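You operate a simulated robot arm through the tools that you are given. There is no shell and no other tool.

You are at the controls of a simulated robot arm. One attempt, no reset.

TASK
Top up the main tank glass from the green can, then pump the main feed glass up.
Fine: fill it between its marks, shut its lid, put the can back; pump the feed glass to between its marks. Set down upright: green oil can.

Only the result counts: the job must be done as asked and must still hold three seconds after the hand-in. Knocking over, shifting, dropping, spilling or breaking anything else fails it. Lids that push on must go on centred and level and be pressed home; caps that screw on are set level and turned clockwise until they are tight.

THE ROBOT
A 6-joint arm with a two-finger parallel gripper, fixed in place. Base frame: the origin is at the foot of the arm, x ahead of it, y to its left, z up. Lengths are in cm, angles in rad, forces in N, time in s.
With the tool pointing down near the work surface it reaches from about 10 to 66 cm from the base axis. Its first joint turns from -1.152 to 1.152 rad. Payload 2.45 kg.
The tool frame sits at the grasp point between the pads (the TCP): z along the fingers, y along the line on which they close. The tips reach 2.4 cm beyond it. Largest opening 6.8 cm; finger width 1.7, thickness 1; the body of the gripper, 4 by 7 cm, starts 4.1 cm behind the TCP.
Orientation is told as [roll, pitch, yaw] about the base's x, y, z axes, in that order, counted from this pose: with the fingers straight down and closing along the base's y, the tool's x points along the base's -x, its y along +y and its z along -z.

THE INTERFACE
- The arm moves only by the tool nudge_tool. Its argument "rows" is a list of rows, each an object of numbers (a shift or turn left out is 0, a gripper value left out holds the last): "tx", "ty", "tz": the shift along the tool's x, y, z in cm; "ax", "ay", "az": the turn, a rotation vector about the tool's x, y, z in rad; "jaw": the closure in counts, from 0 (fully open) to 255 (shut). In form: [{"tx": .., "ty": .., "tz": .., "ax": .., "ay": .., "az": .., "jaw": ..}, ...]. A call has 1 to 20 rows; each row shifts and turns the commanded pose from where the row before left it, along the tool's axes as they then stand. A row lasts 0.2 s, in which the tool goes at most 5 cm and 0.15 rad; a call with a longer step from one row to the next is refused whole, and so is a gripper value outside its range. A pose out of reach is approached as far as the arm can. The call stops where the force on the tool passes 90 N (or 10 N more than at its start, if that is more) or the arm is blocked; 0.2 s more then pass. Each finger travels about 10.8 cm/s and halts on what it meets, pressing with about 40 N; the grip force reading is that of the motor and also rises with nothing between the fingers. The clock runs only during rows and for 0.2 s after the last one: add rows that do not move to give the fingers time. It gives the time, the measured TCP pose, the force on the tool (base axes), the opening and the grip force at its end, in the units of the frame above (readings bear some noise), with the torque about the TCP (base axes, N m) and any sound that the robot's microphone picked up.
- Cameras (640 x 400 px; columns grow to the right, rows downward): "scene" is fixed at [17.93, 41.88, 147.73]; the picture's right is [-0.65, -0.76, 0.00], its down [-0.34, 0.29, -0.90] and it looks along [0.68, -0.58, -0.45] (base axes); focal length 266 px, centre (320, 200). "wrist" rides on the gripper at [8.4, 1.1, -7.5] in the tool frame; the picture's right is [-0.13, 0.99, 0.00], its down [-0.60, -0.08, -0.79] and it looks along [-0.79, -0.10, 0.61] (tool axes); focal length 251 px, centre (320, 200). There is no depth. A picture from a camera that has moved, and an enlarged one, comes with that camera's place and axes in the base frame and with its lens.
- get_image(camera): a new picture of that camera. No time passes.
- close_up(camera, box): a new picture of the part [left, top, right, bottom] of that camera's present view, enlarged. No time passes.
- hand_in(): hands the job in; it is judged then, once.

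Places have to be worked out from the pictures, the camera data and where the tool is seen. Open the gripper and draw the arm clear of the work before you hand the job in, unless the task says otherwise.

The tools are called after ">>>" as a command line: name --argument value ..., lists and objects as JSON in quotes. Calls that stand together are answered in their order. nudge_tool: Moves the arm, as the interface text tells. Its arguments: {"type":"object","properties":{"rows":{"type":"array","items":{"type":"object","properties":{"tx":{"type":"number"},"ty":{"type":"number"},"tz":{"type":"number"},"ax":{"type":"number"},"ay":{"type":"number"},"az":{"type":"number"},"jaw":{"type":"number"}}}}},"required":["rows"]} The other tools are called the same way: get_image (camera) takes a picture; close_up (camera, box) takes an enlarged picture of a part of a camera's view; hand_in () hands the job in.

At the start:

```text
time_s: 0.0
position: [42.31, 7.88, 140.22]
tool_rot: [0.0, -0.001, 0.002]
ft_force: [-0.3, -0.8, -0.1]
wrist_torque: [-0.03, 0.02, 0.03]
width: 6.83
finger_force: 0.0
```

scene: 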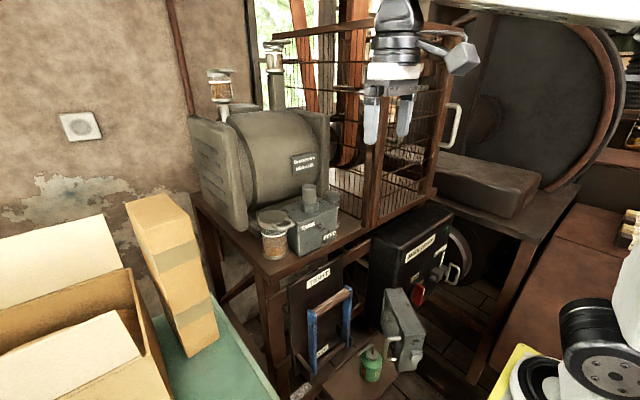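
wrist: 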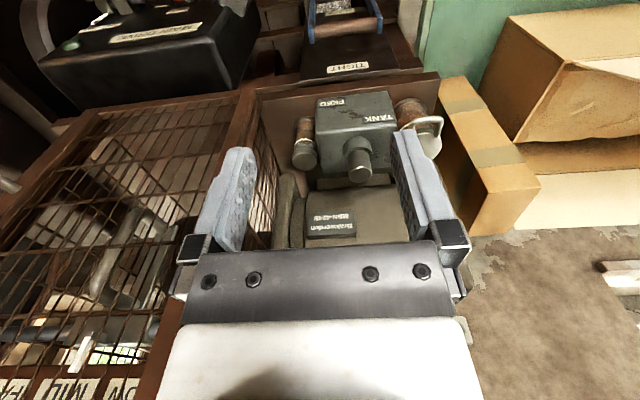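

I'll look closely at the scene first: the tank block with TANK/FEED labels, glasses, the lid, and the green can.

>>> close_up --camera "scene" --box '[180, 140, 380, 280]'

>>> close_up --camera "scene" --box '[280, 260, 480, 400]'

>>> close_up --camera "wrist" --box '[240, 60, 480, 260]'

>>> close_up --camera "scene" --box '[180, 20, 320, 160]'

```text
2.86 times, centred on (280, 210) of scene
camera zoom: at [17.93, 41.88, 147.73], right [-0.65, -0.76, 0.0], down [-0.34, 0.29, -0.9], along [0.68, -0.58, -0.45], focal length 761 px, centre (434, 171)
```

zoom: 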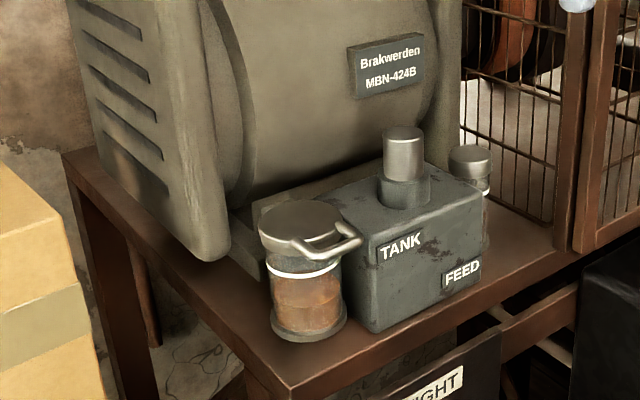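

```text
2.86 times, centred on (380, 330) of scene
camera zoom: at [17.93, 41.88, 147.73], right [-0.65, -0.76, 0.0], down [-0.34, 0.29, -0.9], along [0.68, -0.58, -0.45], focal length 761 px, centre (149, -171)
```

zoom: 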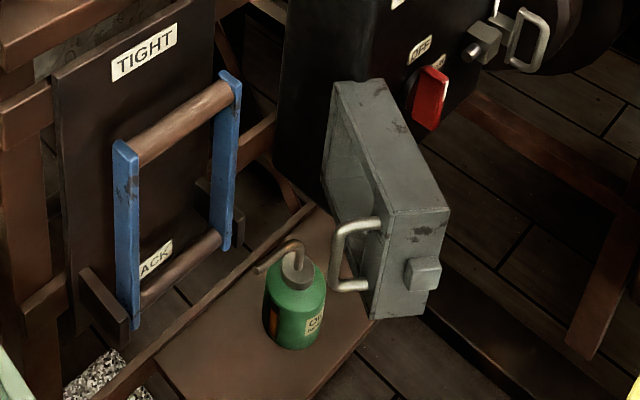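

```text
2.00 times, centred on (360, 160) of wrist
camera zoom: at [34.05, 9.0, 147.69], right [0.13, 0.99, 0.0], down [0.6, -0.08, 0.79], along [0.79, -0.1, -0.61], focal length 503 px, centre (240, 280)
```

zoom: 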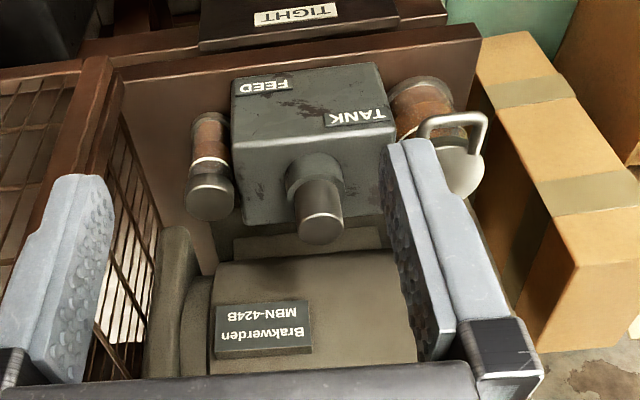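

```text
2.86 times, centred on (250, 90) of scene
camera zoom: at [17.93, 41.88, 147.73], right [-0.65, -0.76, 0.0], down [-0.34, 0.29, -0.9], along [0.68, -0.58, -0.45], focal length 761 px, centre (520, 514)
```

zoom: 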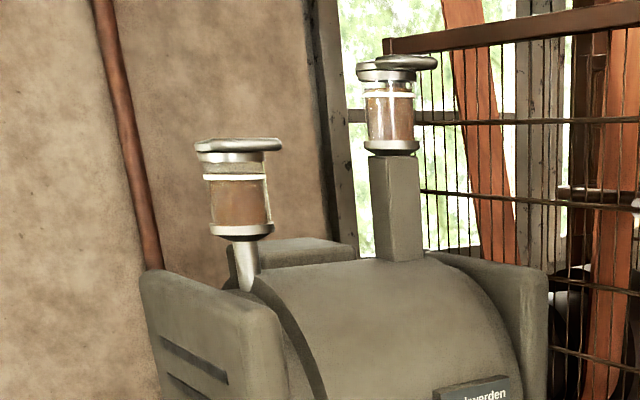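

The tank glass (large, with looped lid) stands left of the TANK/FEED block at about (57, 20, 122). I'll back away from the cage and tilt the wrist so its camera looks down at the green can's place.

>>> nudge_tool --rows '[{"tx": 4, "ty": 2}, {"tx": 4, "ty": 2}, {"tx": 2}, {"ay": 0.15}, {"ay": 0.15}, {"ay": 0.15}, {"ay": 0.15}]'

>>> get_image --camera "wrist"

>>> get_image --camera "scene"

```text
time_s: 1.6
position: [32.95, 14.12, 132.43]
tool_rot: [0.002, 0.601, 0.0]
ft_force: [-0.2, -0.1, -0.1]
wrist_torque: [0.01, 0.01, 0.0]
width: 6.82
finger_force: 0.0
out of reach, approached as far as the arm can: row 3, 5, 6, 7
```

```text
taken
camera wrist: at [30.39, 15.41, 143.36], right [0.11, 0.99, -0.07], down [0.95, -0.08, 0.31], along [0.31, -0.1, -0.95], focal length 251 px, centre (320, 200)
```

wrist: 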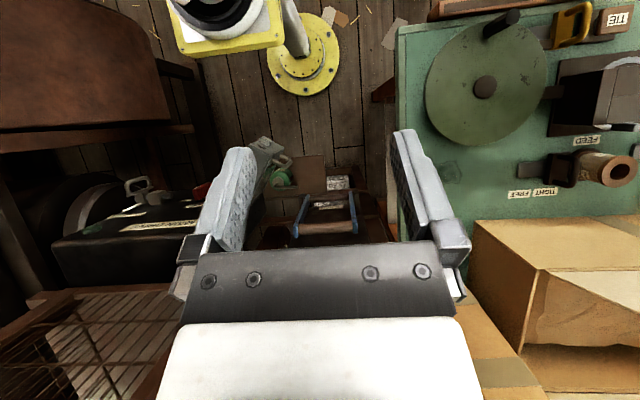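

```text
taken
```

scene: 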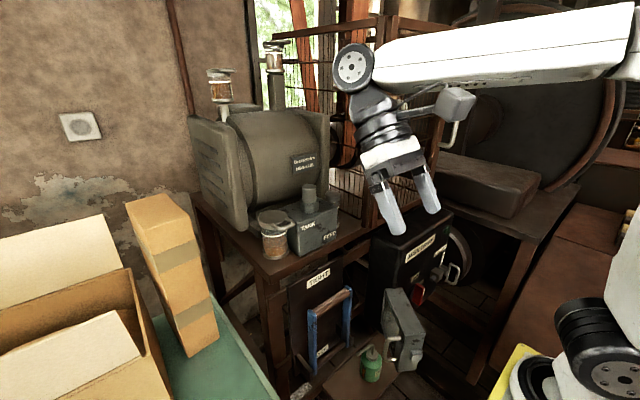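

The can stands low in front of the table, next to a grey metal box. Zooming in on it from here.

>>> close_up --camera "wrist" --box '[220, 110, 420, 250]'

>>> close_up --camera "scene" --box '[340, 330, 420, 390]'

>>> close_up --camera "scene" --box '[240, 190, 360, 270]'

>>> close_up --camera "wrist" --box '[400, 0, 640, 220]'

```text
2.86 times, centred on (320, 180) of wrist
camera zoom: at [30.39, 15.41, 143.36], right [0.11, 0.99, -0.07], down [0.95, -0.08, 0.31], along [0.31, -0.1, -0.95], focal length 718 px, centre (320, 257)
```

zoom: 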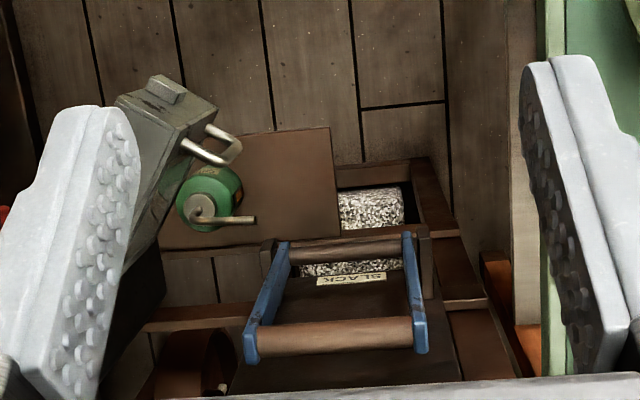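

```text
6.67 times, centred on (380, 360) of scene
camera zoom: at [17.94, 41.88, 147.73], right [-0.65, -0.76, 0.0], down [-0.34, 0.29, -0.9], along [0.68, -0.58, -0.45], focal length 1776 px, centre (-80, -867)
```

zoom: 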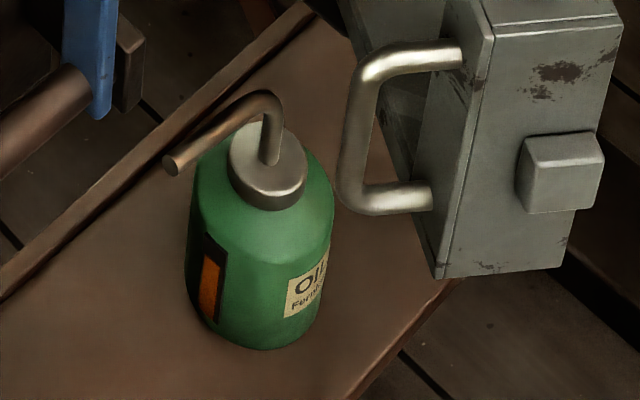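

```text
5.00 times, centred on (300, 230) of scene
camera zoom: at [17.94, 41.88, 147.73], right [-0.65, -0.76, 0.0], down [-0.34, 0.29, -0.9], along [0.68, -0.58, -0.45], focal length 1332 px, centre (420, 50)
```

zoom: 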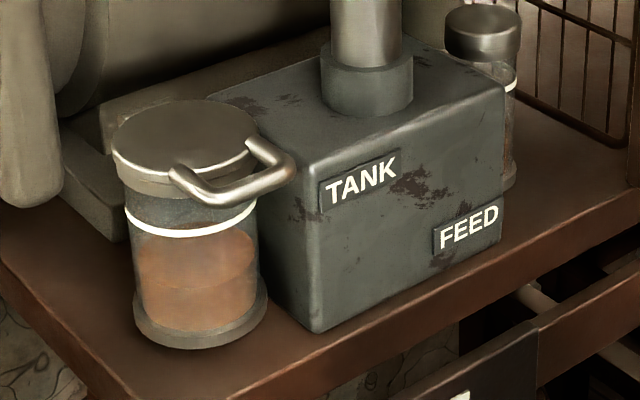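

```text
1.82 times, centred on (520, 110) of wrist
camera zoom: at [30.39, 15.41, 143.36], right [0.11, 0.99, -0.07], down [0.95, -0.08, 0.31], along [0.31, -0.1, -0.95], focal length 457 px, centre (-44, 364)
```

zoom: 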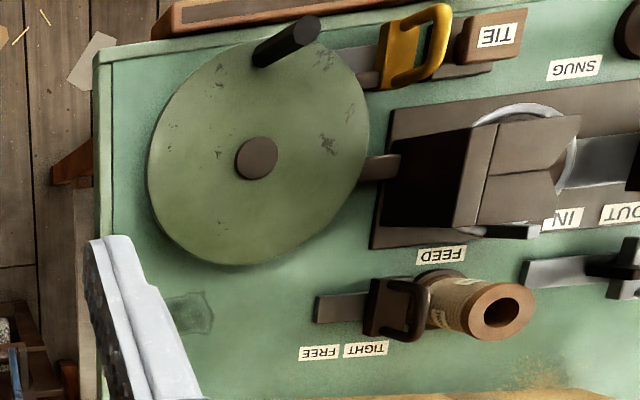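

Triangulating puts the can cap around (48, -5, 66). I'll straighten the tool and lower it in the free space in front of the table to get better views.

>>> nudge_tool --rows '[{"ay": -0.15}, {"ay": -0.15}, {"ay": -0.15}, {"ay": -0.15}, {"tz": 4}, {"tz": 4}, {"tz": 4}, {"tz": 4}, {"tz": 4}]'

>>> get_image --camera "wrist"

```text
time_s: 3.6
position: [33.96, 14.77, 112.55]
tool_rot: [-0.001, 0.0, -0.001]
ft_force: [0.0, -0.4, 0.1]
wrist_torque: [0.0, 0.0, -0.06]
width: 6.79
finger_force: 0.2
out of reach, approached as far as the arm can: row 4
```

```text
taken
camera wrist: at [25.7, 15.96, 120.0], right [0.13, 0.99, 0.0], down [0.6, -0.08, 0.79], along [0.79, -0.1, -0.61], focal length 251 px, centre (320, 200)
```

wrist: 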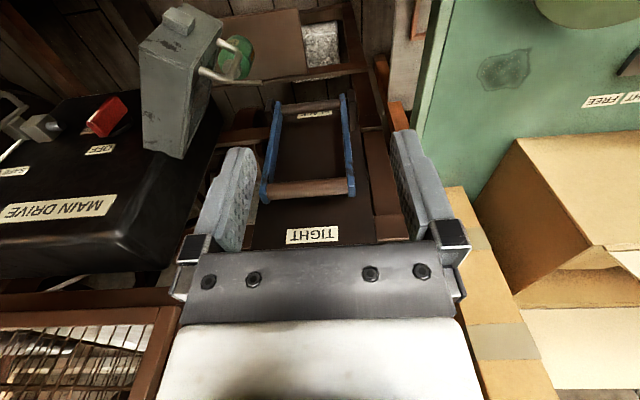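

The view now shows the panel, MAIN DRIVE box, grey cover and can. Zooming for geometry.

>>> close_up --camera "wrist" --box '[0, 0, 320, 200]'

>>> close_up --camera "scene" --box '[330, 200, 490, 400]'

```text
2.00 times, centred on (160, 100) of wrist
camera zoom: at [25.7, 15.96, 120.0], right [0.13, 0.99, 0.0], down [0.6, -0.08, 0.79], along [0.79, -0.1, -0.61], focal length 503 px, centre (640, 400)
```

zoom: 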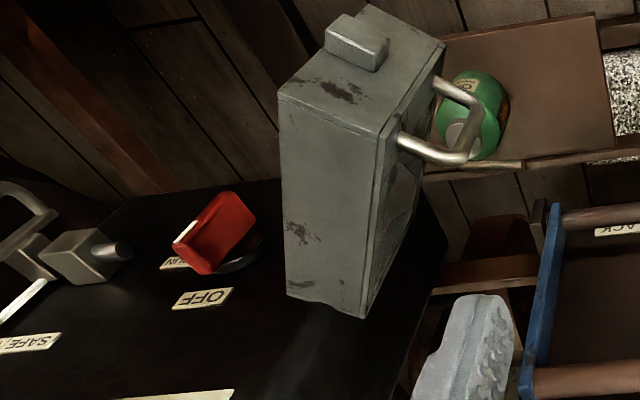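

```text
2.00 times, centred on (410, 300) of scene
camera zoom: at [17.93, 41.88, 147.73], right [-0.65, -0.76, 0.0], down [-0.34, 0.29, -0.9], along [0.68, -0.58, -0.45], focal length 533 px, centre (140, 0)
```

zoom: 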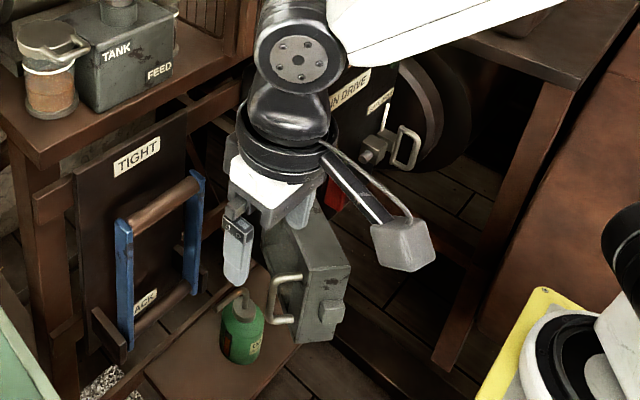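

The can's centre works out at about (48.6, -6, 59), under the MAIN DRIVE box, so it needs a side-on grasp. I'll back off toward the base and lower the tool for a better look beneath.

>>> nudge_tool --rows '[{"tx": 3}, {"tx": 3}, {"tx": 3, "tz": 3}, {"tz": 4}, {"tz": 4}, {"tz": 4}, {"tz": 4}, {"tz": 4}]'

>>> get_image --camera "wrist"

>>> get_image --camera "scene"

```text
time_s: 5.4
position: [27.84, 17.89, 90.69]
tool_rot: [0.0, 0.0, 0.001]
ft_force: [1.0, 0.4, -0.1]
wrist_torque: [0.0, 0.0, -0.01]
width: 6.81
finger_force: 0.0
out of reach, approached as far as the arm can: row 2, 3, 4, 5, 6
```

```text
taken
camera wrist: at [19.51, 19.02, 98.25], right [0.13, 0.99, 0.0], down [0.6, -0.08, 0.79], along [0.79, -0.1, -0.61], focal length 251 px, centre (320, 200)
```

wrist: 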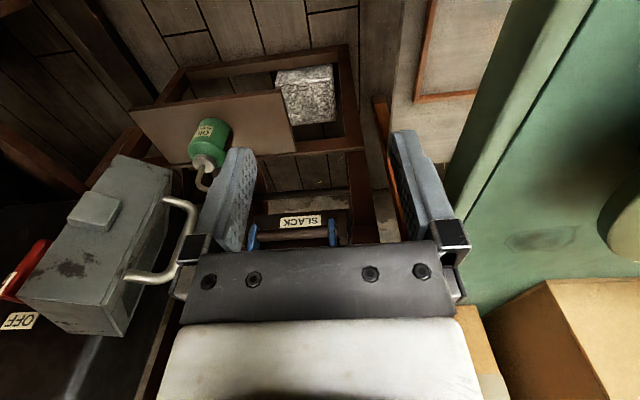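

```text
taken
```

scene: 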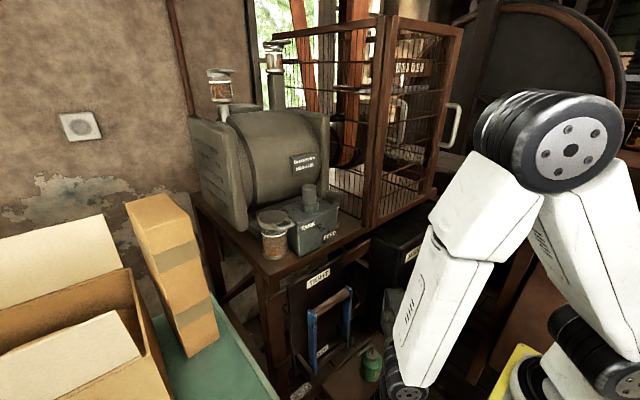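

Good view of the can now. Zooming in for accurate measurements.

>>> close_up --camera "wrist" --box '[130, 60, 330, 200]'

>>> close_up --camera "scene" --box '[300, 270, 440, 400]'

```text
2.86 times, centred on (230, 130) of wrist
camera zoom: at [19.51, 19.02, 98.25], right [0.13, 0.99, 0.0], down [0.6, -0.08, 0.79], along [0.79, -0.1, -0.61], focal length 718 px, centre (577, 400)
```

zoom: 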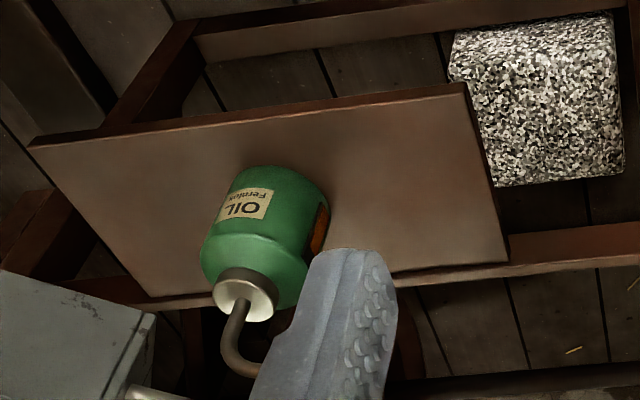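

```text
3.08 times, centred on (370, 335) of scene
camera zoom: at [17.93, 41.88, 147.73], right [-0.65, -0.76, 0.0], down [-0.34, 0.29, -0.9], along [0.68, -0.58, -0.45], focal length 820 px, centre (166, -215)
```

zoom: 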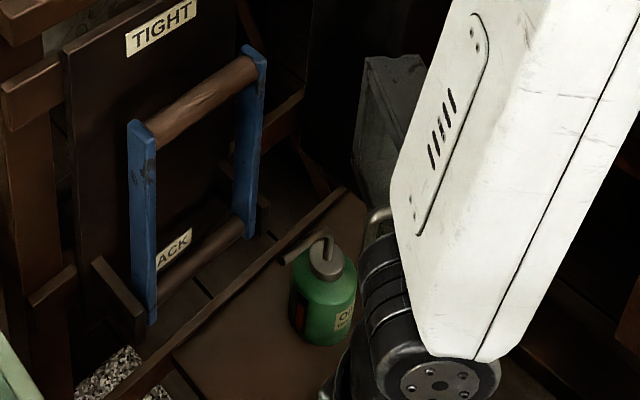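

The can's cap top is at about (48.3, -5.6, 66), body ~7 cm wide, so I'll hold it by its ~4 cm cap later. Now I go up to inspect the tank glass, lid and pump closely.

>>> nudge_tool --rows '[{"tz": -4, "tx": -1}, {"tz": -4, "tx": -1}, {"tz": -4, "tx": -1}, {"tz": -4, "tx": -1}, {"tz": -4, "tx": -1}, {"tz": -4, "tx": -1}, {"tz": -4, "tx": -1}, {"tz": -4, "tx": -1}, {"tz": -3, "tx": -1}, {}]'

>>> get_image --camera "wrist"

```text
time_s: 7.6
position: [36.82, 17.9, 125.97]
tool_rot: [0.001, -0.001, 0.001]
ft_force: [-0.4, 0.1, -0.2]
wrist_torque: [-0.01, 0.02, 0.02]
width: 6.79
finger_force: 0.0
```

```text
taken
camera wrist: at [28.61, 19.04, 133.38], right [0.13, 0.99, 0.0], down [0.6, -0.08, 0.79], along [0.79, -0.1, -0.61], focal length 251 px, centre (320, 200)
```

wrist: 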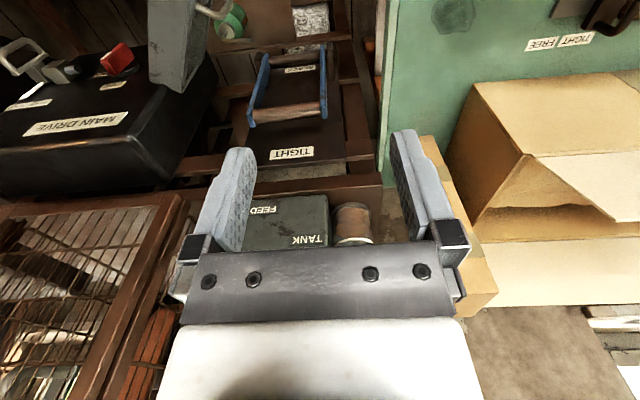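

The gripper hides the glass from here; I'll move forward and above so that the glass shows between the fingers.

>>> nudge_tool --rows '[{"tz": -3, "tx": -2.5}, {"tz": -3, "tx": -3, "ty": 0.6}, {"tx": -3, "ty": 0.6}, {"tx": -2.5, "ty": 0.6}, {}]'

>>> get_image --camera "wrist"

>>> close_up --camera "wrist" --box '[220, 80, 420, 250]'

>>> get_image --camera "scene"

```text
time_s: 8.8
position: [47.89, 19.71, 131.88]
tool_rot: [0.002, 0.001, 0.0]
ft_force: [-0.1, 0.1, 0.7]
wrist_torque: [0.02, 0.0, 0.01]
width: 6.82
finger_force: 0.0
```

```text
taken
camera wrist: at [39.54, 20.81, 139.31], right [0.13, 0.99, 0.0], down [0.6, -0.08, 0.79], along [0.79, -0.1, -0.61], focal length 251 px, centre (320, 200)
```

wrist: 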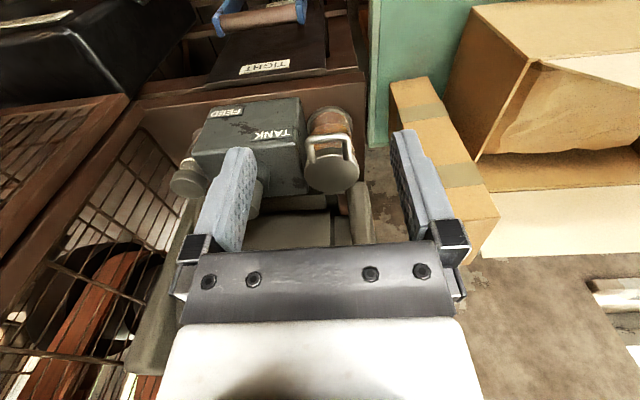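

```text
2.35 times, centred on (320, 165) of wrist
camera zoom: at [39.54, 20.81, 139.31], right [0.13, 0.99, 0.0], down [0.6, -0.08, 0.79], along [0.79, -0.1, -0.61], focal length 592 px, centre (320, 282)
```

zoom: 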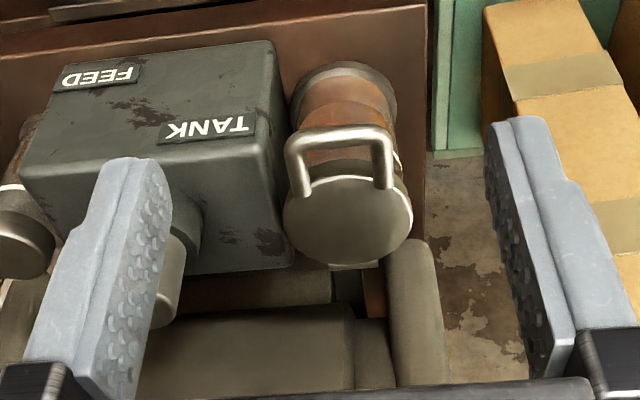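

```text
taken
```

scene: 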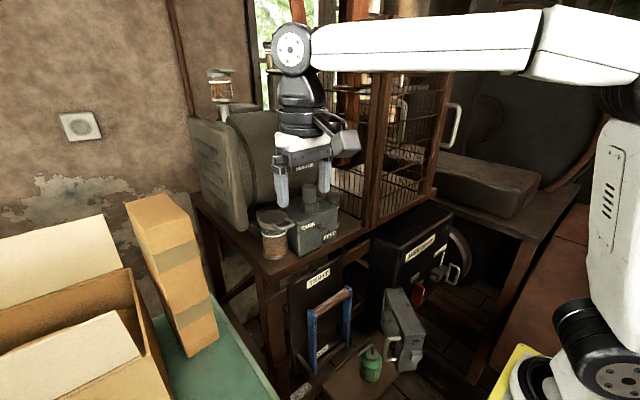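

The tank lid is a disc (centre ≈ (58.2, 19.6, 121.3)) with a U-handle toward -x and what looks like a hinge on the far side. Zooming in on the glass marks.

>>> close_up --camera "scene" --box '[250, 195, 300, 265]'

>>> close_up --camera "wrist" --box '[295, 95, 375, 205]'

>>> close_up --camera "scene" --box '[290, 170, 350, 260]'

>>> close_up --camera "wrist" --box '[160, 90, 300, 210]'

```text
5.71 times, centred on (275, 230) of scene
camera zoom: at [17.94, 41.88, 147.73], right [-0.65, -0.76, 0.0], down [-0.34, 0.29, -0.9], along [0.68, -0.58, -0.45], focal length 1522 px, centre (577, 29)
```

zoom: 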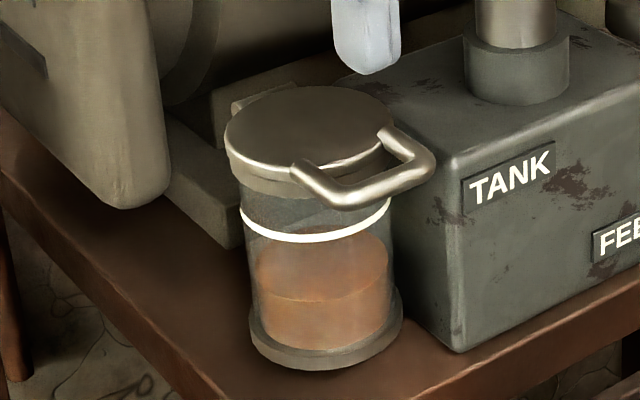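

```text
3.64 times, centred on (335, 150) of wrist
camera zoom: at [39.54, 20.81, 139.31], right [0.13, 0.99, 0.0], down [0.6, -0.08, 0.79], along [0.79, -0.1, -0.61], focal length 914 px, centre (266, 382)
```

zoom: 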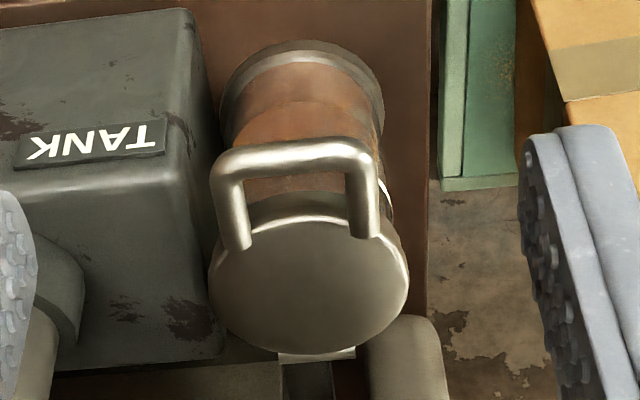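

```text
4.44 times, centred on (320, 215) of scene
camera zoom: at [17.94, 41.88, 147.73], right [-0.65, -0.76, 0.0], down [-0.34, 0.29, -0.9], along [0.68, -0.58, -0.45], focal length 1184 px, centre (320, 133)
```

zoom: 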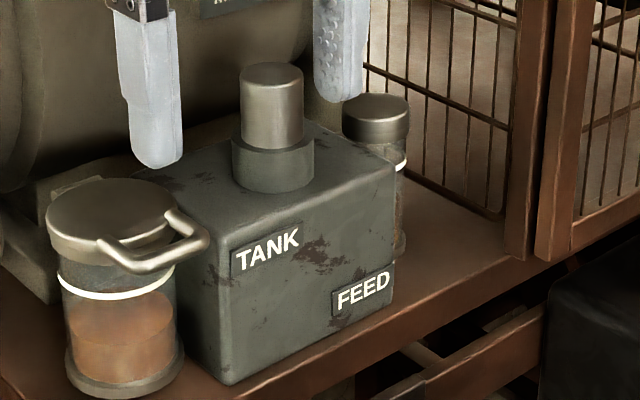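

```text
3.33 times, centred on (230, 150) of wrist
camera zoom: at [39.54, 20.81, 139.31], right [0.13, 0.99, 0.0], down [0.6, -0.08, 0.79], along [0.79, -0.1, -0.61], focal length 838 px, centre (620, 367)
```

zoom: 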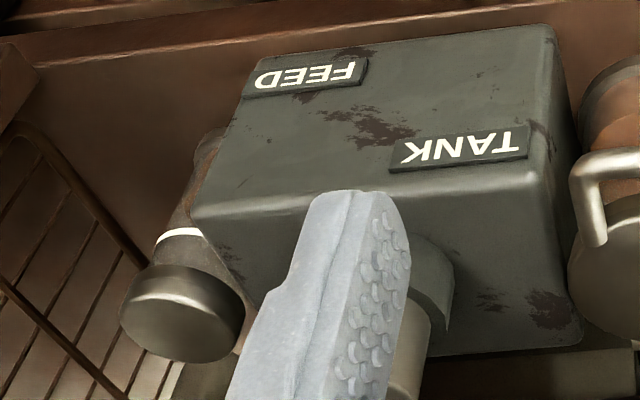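

Checking the other two glasses for how marks appear, and the feed glass.

>>> close_up --camera "scene" --box '[200, 60, 240, 110]'

>>> close_up --camera "scene" --box '[258, 32, 298, 80]'

>>> close_up --camera "scene" --box '[325, 185, 355, 235]'

>>> close_up --camera "scene" --box '[255, 225, 295, 265]'

```text
8.00 times, centred on (220, 85) of scene
camera zoom: at [17.94, 41.88, 147.73], right [-0.65, -0.76, 0.0], down [-0.34, 0.29, -0.9], along [0.68, -0.58, -0.45], focal length 2131 px, centre (1120, 1120)
```

zoom: 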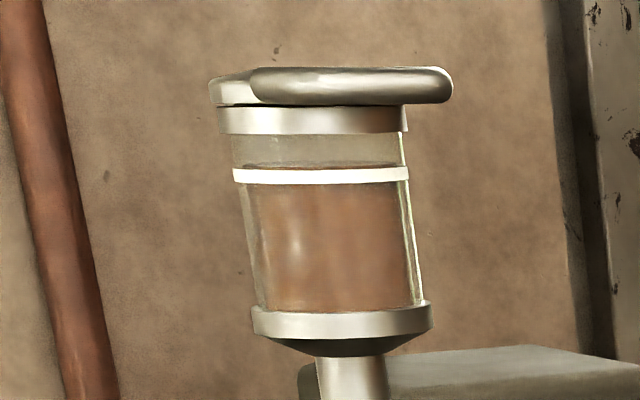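

```text
8.33 times, centred on (278, 56) of scene
camera zoom: at [17.94, 41.88, 147.73], right [-0.65, -0.76, 0.0], down [-0.34, 0.29, -0.9], along [0.68, -0.58, -0.45], focal length 2220 px, centre (670, 1400)
```

zoom: 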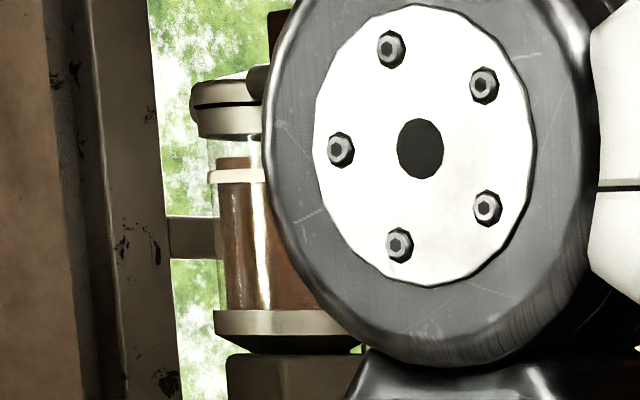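

```text
8.00 times, centred on (340, 210) of scene
camera zoom: at [17.94, 41.88, 147.73], right [-0.65, -0.76, 0.0], down [-0.34, 0.29, -0.9], along [0.68, -0.58, -0.45], focal length 2131 px, centre (160, 120)
```

zoom: 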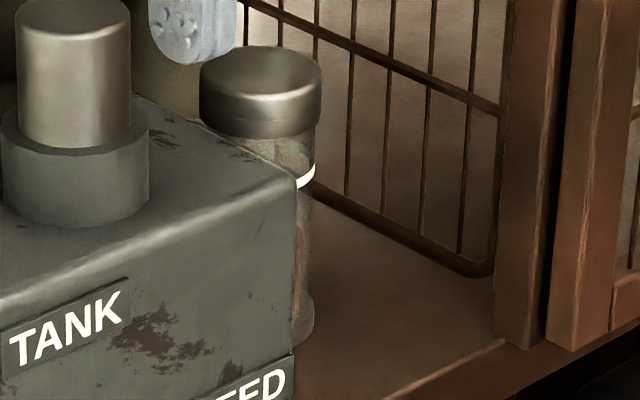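

```text
10.00 times, centred on (275, 245) of scene
camera zoom: at [17.94, 41.88, 147.73], right [-0.65, -0.76, 0.0], down [-0.34, 0.29, -0.9], along [0.68, -0.58, -0.45], focal length 2664 px, centre (770, -250)
```

zoom: 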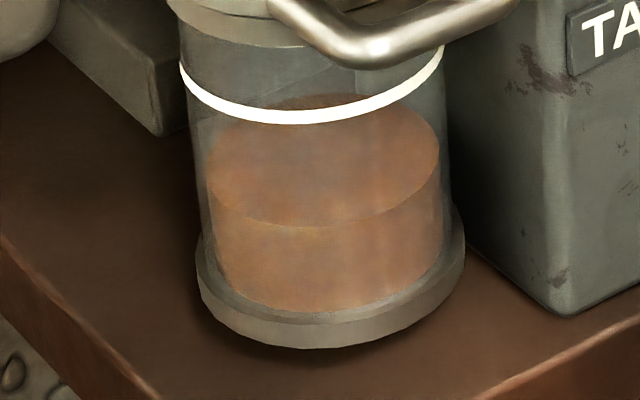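

The reference glasses have their oil right about at the white band. Zooming tighter to see whether the band is two lines.

>>> close_up --camera "scene" --box '[212, 76, 230, 88]'

>>> close_up --camera "scene" --box '[258, 226, 290, 246]'

>>> close_up --camera "wrist" --box '[305, 100, 365, 140]'

```text
16.00 times, centred on (221, 82) of scene
camera zoom: at [17.94, 41.88, 147.73], right [-0.65, -0.76, 0.0], down [-0.34, 0.29, -0.9], along [0.68, -0.58, -0.45], focal length 4262 px, centre (1904, 2088)
```

zoom: 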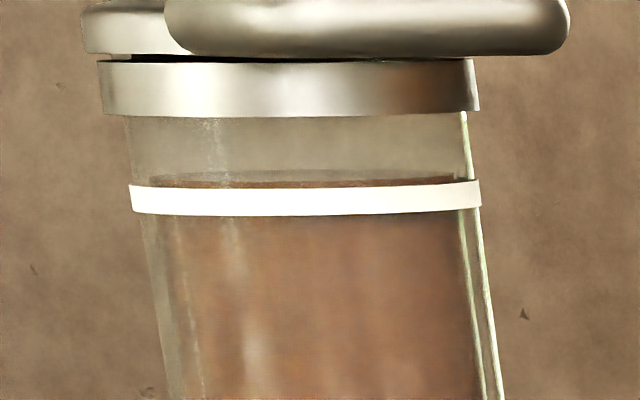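

```text
16.00 times, centred on (274, 236) of scene
camera zoom: at [17.94, 41.88, 147.73], right [-0.65, -0.76, 0.0], down [-0.34, 0.29, -0.9], along [0.68, -0.58, -0.45], focal length 4262 px, centre (1056, -376)
```

zoom: 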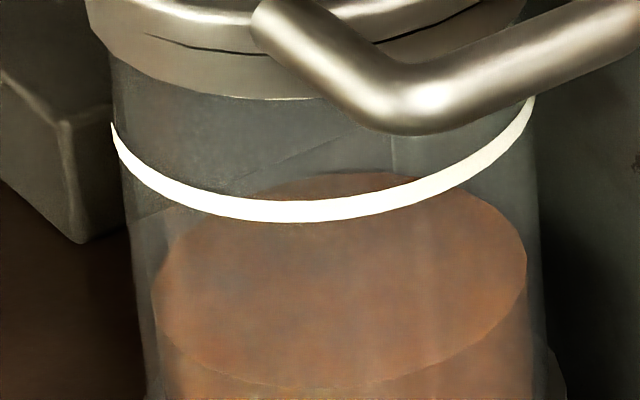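

```text
10.00 times, centred on (335, 120) of wrist
camera zoom: at [39.54, 20.81, 139.31], right [0.13, 0.99, 0.0], down [0.6, -0.08, 0.79], along [0.79, -0.1, -0.61], focal length 2514 px, centre (170, 1000)
```

zoom: 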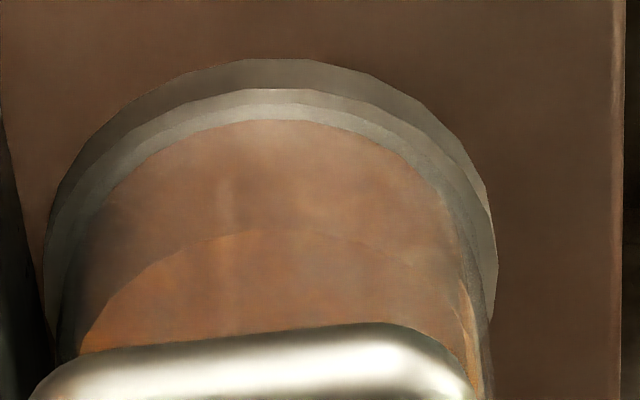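

The bar of the U-handle sits at about (53.3, 19.7, 121.7) with the hinge on the far side near x≈61. I'll pitch the tool 45° forward with the fingers closed, to slide them under the bar and swing the lid up.

>>> nudge_tool --rows '[{"ay": -0.131, "jaw": 255}, {"ay": -0.131}, {"ay": -0.131}, {"ay": -0.131}, {"ay": -0.131}, {"ay": -0.13}, {"tx": 2.5, "tz": 2.5}, {"tx": 2.5, "tz": 2.5}, {}]'

>>> get_image --camera "wrist"

>>> close_up --camera "scene" --box '[220, 140, 380, 270]'

```text
time_s: 10.8
position: [47.85, 19.77, 124.7]
tool_rot: [0.0, -0.785, 0.0]
ft_force: [0.9, 0.1, 0.0]
wrist_torque: [0.02, 0.02, -0.02]
width: 0.03
finger_force: 23.5
```

```text
taken
camera wrist: at [36.67, 20.78, 124.03], right [0.09, 0.99, 0.09], down [-0.13, -0.08, 0.99], along [0.99, -0.1, 0.13], focal length 251 px, centre (320, 200)
```

wrist: 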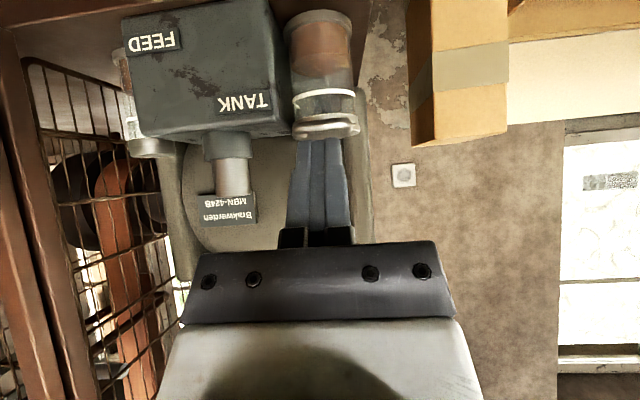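

```text
3.08 times, centred on (300, 205) of scene
camera zoom: at [17.93, 41.88, 147.73], right [-0.65, -0.76, 0.0], down [-0.34, 0.29, -0.9], along [0.68, -0.58, -0.45], focal length 820 px, centre (382, 185)
```

zoom: 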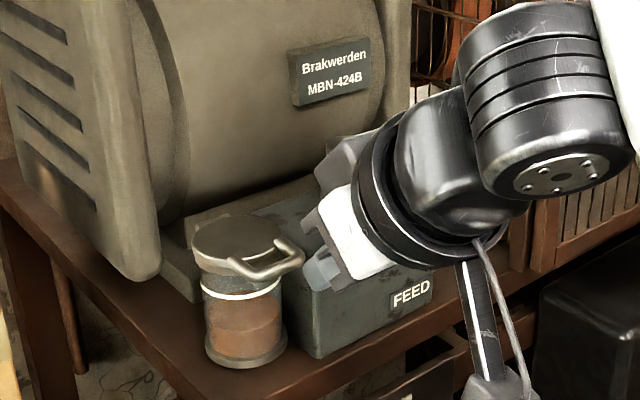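

This pose gives a side-on view of both glasses. Zooming in on each.

>>> close_up --camera "wrist" --box '[280, 0, 370, 150]'

>>> close_up --camera "wrist" --box '[100, 30, 200, 170]'

>>> close_up --camera "wrist" --box '[290, 80, 370, 160]'

```text
2.67 times, centred on (325, 75) of wrist
camera zoom: at [36.67, 20.78, 124.03], right [0.09, 0.99, 0.09], down [-0.13, -0.08, 0.99], along [0.99, -0.1, 0.13], focal length 670 px, centre (307, 533)
```

zoom: 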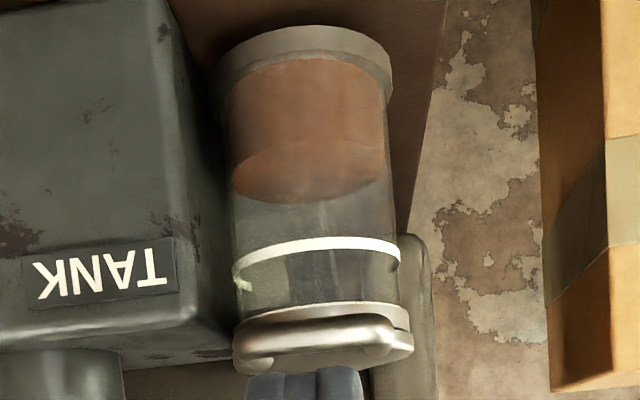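

```text
2.86 times, centred on (150, 100) of wrist
camera zoom: at [36.67, 20.78, 124.03], right [0.09, 0.99, 0.09], down [-0.13, -0.08, 0.99], along [0.99, -0.1, 0.13], focal length 718 px, centre (806, 486)
```

zoom: 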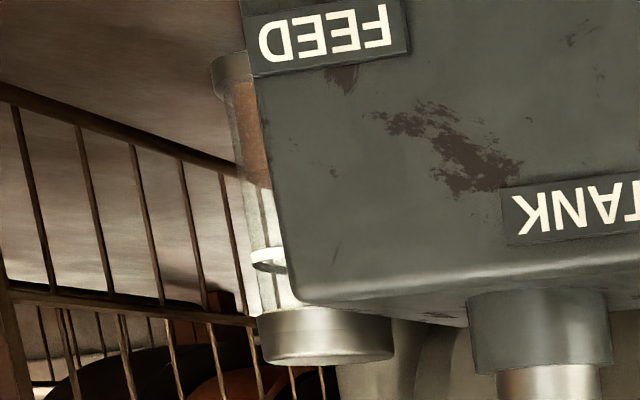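

```text
5.00 times, centred on (330, 120) of wrist
camera zoom: at [36.67, 20.78, 124.03], right [0.09, 0.99, 0.09], down [-0.13, -0.08, 0.99], along [0.99, -0.1, 0.13], focal length 1257 px, centre (270, 600)
```

zoom: 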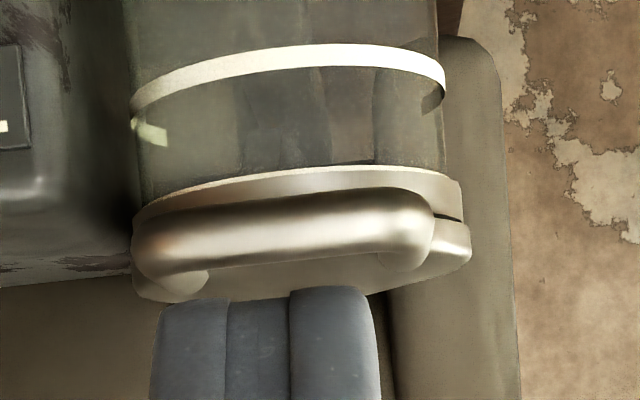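

Bar centre refined to (53.2, 19.7, 121.35). I'll slide the closed fingertips under the bar and lift it about 20° to see how the lid responds.

>>> nudge_tool --rows '[{"tz": 2.5, "tx": 0.1}, {"tz": 2.45, "tx": 0.11}, {}, {"tx": -0.9, "tz": -0.5}, {"tx": -0.9, "tz": -0.5}, {"tx": -0.89, "tz": -0.49}, {}]'

>>> close_up --camera "scene" --box '[220, 140, 380, 270]'

>>> close_up --camera "wrist" --box '[220, 0, 420, 200]'

```text
time_s: 12.4
position: [51.94, 19.72, 124.0]
tool_rot: [0.001, -0.786, -0.001]
ft_force: [-0.3, 0.7, -0.4]
wrist_torque: [-0.05, 0.03, 0.02]
width: 0.01
finger_force: 23.7
```

```text
3.08 times, centred on (300, 205) of scene
camera zoom: at [17.93, 41.88, 147.73], right [-0.65, -0.76, 0.0], down [-0.34, 0.29, -0.9], along [0.68, -0.58, -0.45], focal length 820 px, centre (382, 185)
```

zoom: 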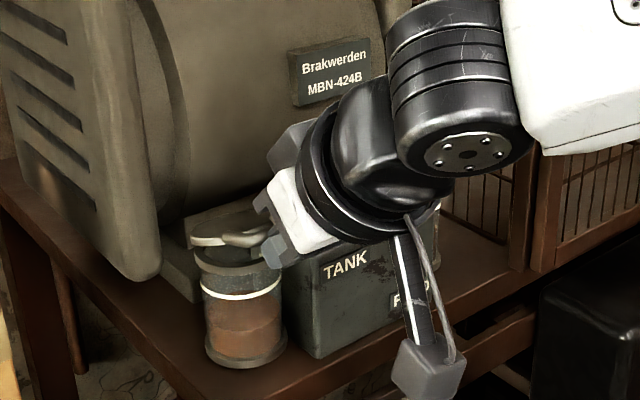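

```text
2.00 times, centred on (320, 100) of wrist
camera zoom: at [40.89, 20.8, 123.42], right [0.09, 0.99, 0.09], down [-0.13, -0.08, 0.99], along [0.99, -0.1, 0.13], focal length 503 px, centre (320, 400)
```

zoom: 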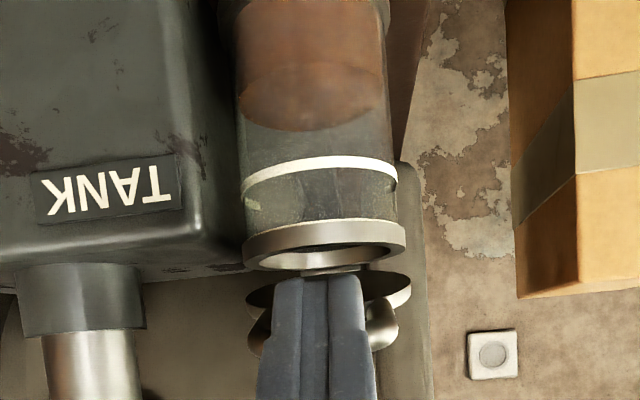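

The lid swings on its far hinge as expected. Continuing the arc up to about 60° and checking clearance behind.

>>> nudge_tool --rows '[{"tx": -0.94, "tz": -0.2}, {"tx": -0.94, "tz": -0.2}, {"tx": -0.93, "tz": -0.13}, {"tx": -0.92, "tz": 0.12}, {"tx": -0.92, "tz": 0.12}, {"tx": -0.91, "tz": 0.12}, {}]'

>>> close_up --camera "scene" --box '[220, 140, 380, 270]'

>>> close_up --camera "wrist" --box '[220, 0, 420, 250]'

```text
time_s: 14.0
position: [55.77, 19.67, 128.16]
tool_rot: [-0.001, -0.785, -0.001]
ft_force: [-0.4, -0.6, -0.1]
wrist_torque: [-0.01, 0.01, 0.0]
width: 0.04
finger_force: 23.6
```

```text
3.08 times, centred on (300, 205) of scene
camera zoom: at [17.93, 41.88, 147.73], right [-0.65, -0.76, 0.0], down [-0.34, 0.29, -0.9], along [0.68, -0.58, -0.45], focal length 820 px, centre (382, 185)
```

zoom: 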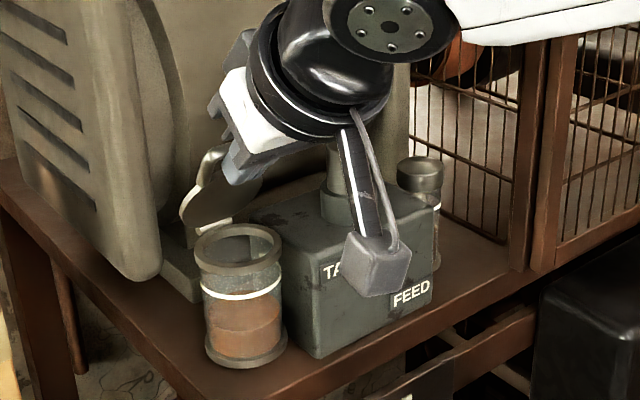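

```text
1.60 times, centred on (320, 125) of wrist
camera zoom: at [44.68, 20.8, 127.43], right [0.09, 0.99, 0.09], down [-0.13, -0.08, 0.99], along [0.99, -0.1, 0.13], focal length 402 px, centre (320, 320)
```

zoom: 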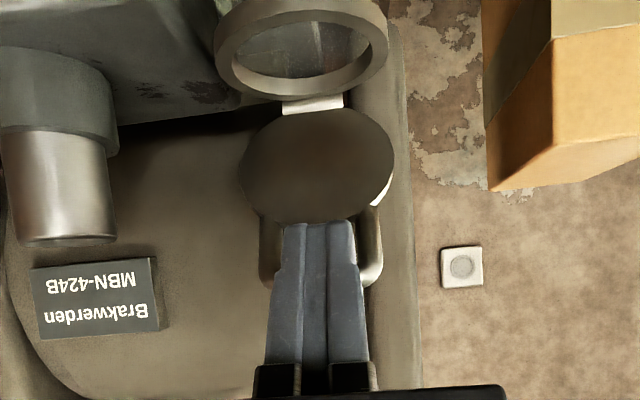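

Lid open about 60° with free space behind. Continuing to about 80° and then past vertical in small steps.

>>> nudge_tool --rows '[{"tx": -0.8, "tz": 0.45}, {"tx": -0.8, "tz": 0.45}, {"tx": -0.78, "tz": 0.45}, {}]'

>>> close_up --camera "scene" --box '[220, 140, 380, 270]'

>>> close_up --camera "wrist" --box '[220, 0, 420, 250]'

```text
time_s: 15.0
position: [58.52, 19.66, 128.82]
tool_rot: [0.0, -0.786, 0.0]
ft_force: [-0.6, 0.1, 0.2]
wrist_torque: [0.02, -0.03, -0.01]
width: 0.0
finger_force: 23.0
```

```text
3.08 times, centred on (300, 205) of scene
camera zoom: at [17.93, 41.88, 147.73], right [-0.65, -0.76, 0.0], down [-0.34, 0.29, -0.9], along [0.68, -0.58, -0.45], focal length 820 px, centre (382, 185)
```

zoom: 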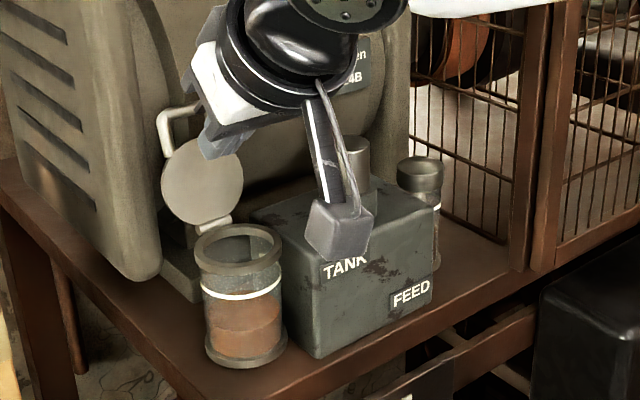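

```text
1.60 times, centred on (320, 125) of wrist
camera zoom: at [47.35, 20.84, 128.13], right [0.09, 0.99, 0.09], down [-0.13, -0.08, 0.99], along [0.99, -0.1, 0.13], focal length 402 px, centre (320, 320)
```

zoom: 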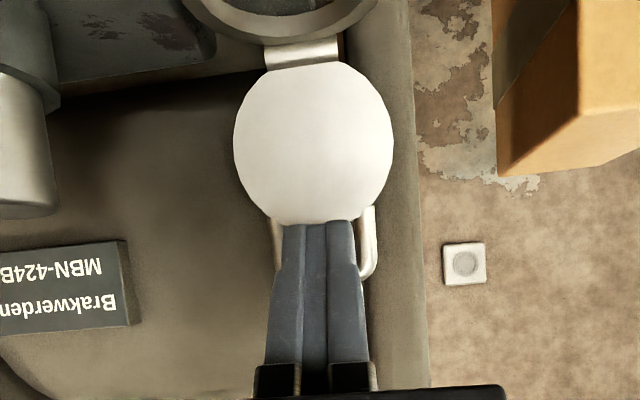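

The lid looks near vertical. Pushing it a bit further past vertical, gently.

>>> nudge_tool --rows '[{"tx": -0.4, "tz": 0.4}, {"tx": -0.4, "tz": 0.4}, {"tx": -0.4, "tz": 0.4}, {}]'

>>> close_up --camera "scene" --box '[220, 140, 380, 270]'

>>> close_up --camera "wrist" --box '[220, 0, 420, 250]'

```text
time_s: 16.0
position: [60.24, 19.64, 128.94]
tool_rot: [-0.001, -0.786, 0.0]
ft_force: [-0.8, -0.2, -0.4]
wrist_torque: [0.04, 0.01, 0.0]
width: 0.0
finger_force: 23.7
```

```text
3.08 times, centred on (300, 205) of scene
camera zoom: at [17.93, 41.88, 147.73], right [-0.65, -0.76, 0.0], down [-0.34, 0.29, -0.9], along [0.68, -0.58, -0.45], focal length 820 px, centre (382, 185)
```

zoom: 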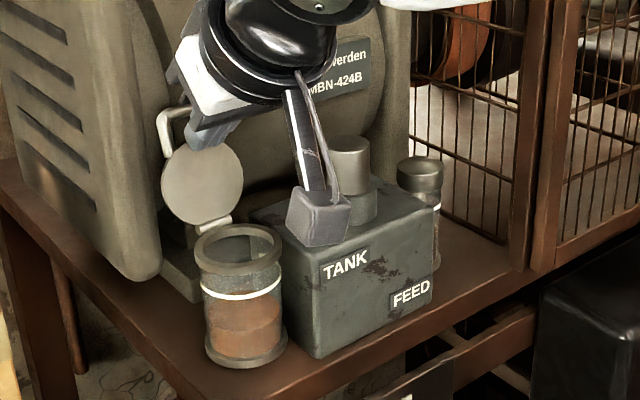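

```text
1.60 times, centred on (320, 125) of wrist
camera zoom: at [49.03, 20.84, 128.15], right [0.09, 0.99, 0.09], down [-0.13, -0.08, 0.99], along [0.99, -0.1, 0.13], focal length 402 px, centre (320, 320)
```

zoom: 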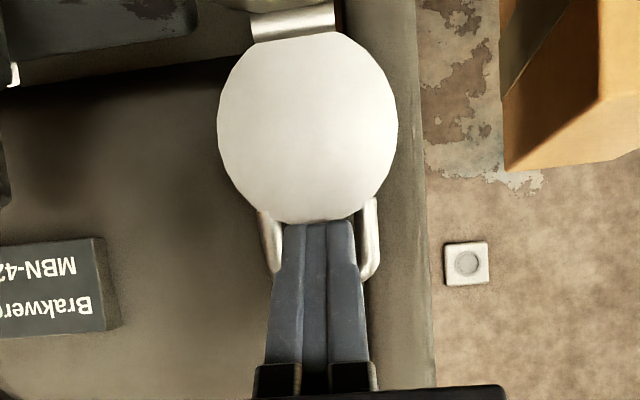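

The lid came to rest open at its stop (unchanged between the last two views). I'll withdraw straight back and check that it stays open.

>>> nudge_tool --rows '[{"tx": 0.5, "tz": -0.5}, {"tx": 0.7, "tz": -0.7}, {"tx": 1.5, "tz": -1.5}, {"tx": 2, "tz": -2}, {"tx": 2, "tz": -2}, {}]'

>>> get_image --camera "wrist"

>>> close_up --camera "scene" --box '[220, 140, 380, 270]'

```text
time_s: 17.4
position: [50.72, 19.7, 128.76]
tool_rot: [0.0, -0.785, -0.002]
ft_force: [1.0, 0.0, 0.4]
wrist_torque: [-0.01, 0.02, 0.01]
width: 0.01
finger_force: 23.5
```

```text
taken
camera wrist: at [39.62, 20.83, 128.11], right [0.09, 0.99, 0.09], down [-0.13, -0.08, 0.99], along [0.99, -0.1, 0.13], focal length 251 px, centre (320, 200)
```

wrist: 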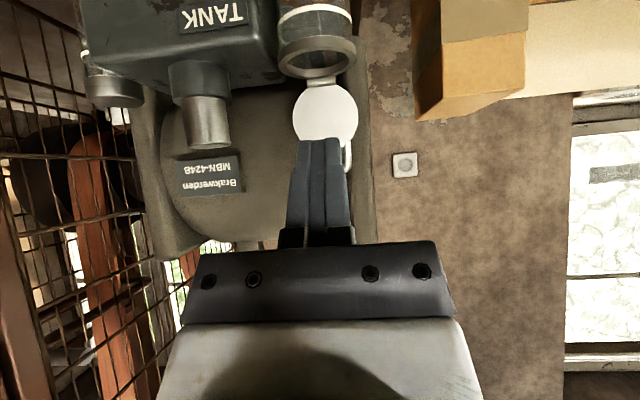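

```text
3.08 times, centred on (300, 205) of scene
camera zoom: at [17.93, 41.88, 147.73], right [-0.65, -0.76, 0.0], down [-0.34, 0.29, -0.9], along [0.68, -0.58, -0.45], focal length 820 px, centre (382, 185)
```

zoom: 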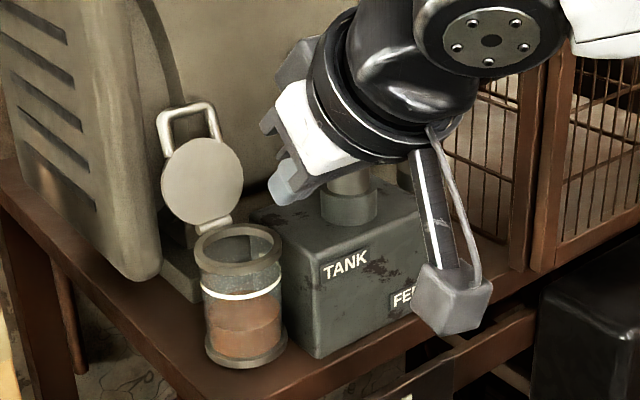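

Lid stays open at about 100°, with the tank mouth clear. Now fetching the can: retreat, straighten the tool, and descend in the free space in front of the table.

>>> nudge_tool --rows '[{"tx": 3.5, "tz": -3.5}, {"tx": 3.5, "tz": -3.5}, {"ay": 0.131}, {"ay": 0.131}, {"ay": 0.131}, {"ay": 0.131}, {"ay": 0.131}, {"ay": 0.13}, {"tx": 3.3, "ty": -2.3}, {"tx": 3.3, "ty": -2.3}, {"tz": 4}, {"tz": 4}, {"tz": 4}, {"tz": 4}, {}]'

>>> nudge_tool --rows '[{"tz": 4}, {"tz": 4}, {"tz": 4}, {"tz": 4}, {"tz": 4}, {"tz": 4}, {"tz": 4}, {"tz": 4}, {}]'

>>> get_image --camera "wrist"

>>> get_image --camera "scene"

```text
time_s: 20.6
position: [34.64, 15.46, 112.42]
tool_rot: [0.001, 0.0, 0.001]
ft_force: [-0.3, 0.1, 0.1]
wrist_torque: [0.02, -0.01, 0.01]
width: 0.0
finger_force: 23.1
out of reach, approached as far as the arm can: row 2
```

```text
time_s: 22.6
position: [34.66, 15.53, 80.65]
tool_rot: [0.0, -0.001, -0.001]
ft_force: [0.3, -0.5, 0.0]
wrist_torque: [0.0, 0.02, 0.02]
width: 0.0
finger_force: 23.4
```

```text
taken
camera wrist: at [26.38, 16.77, 88.18], right [0.13, 0.99, 0.0], down [0.6, -0.08, 0.79], along [0.79, -0.1, -0.61], focal length 251 px, centre (320, 200)
```

wrist: 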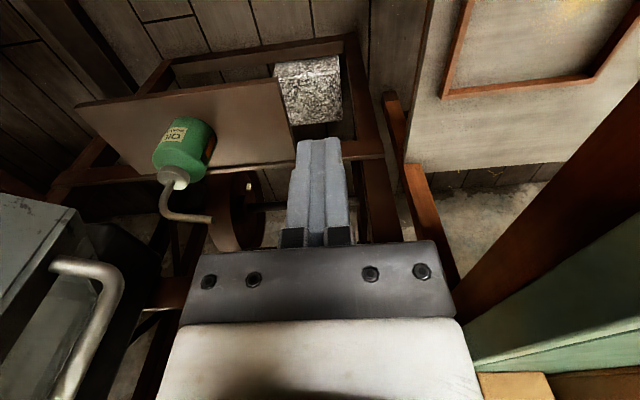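

```text
taken
```

scene: 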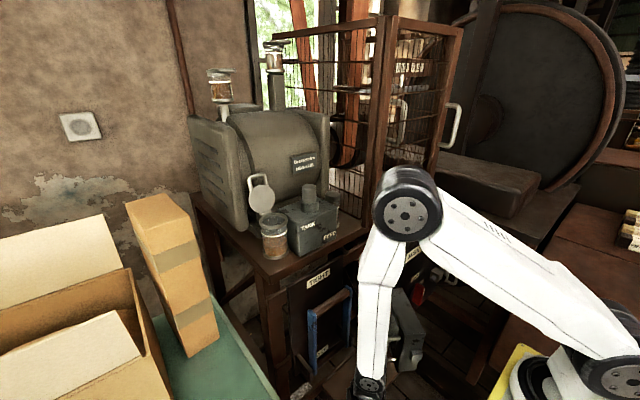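

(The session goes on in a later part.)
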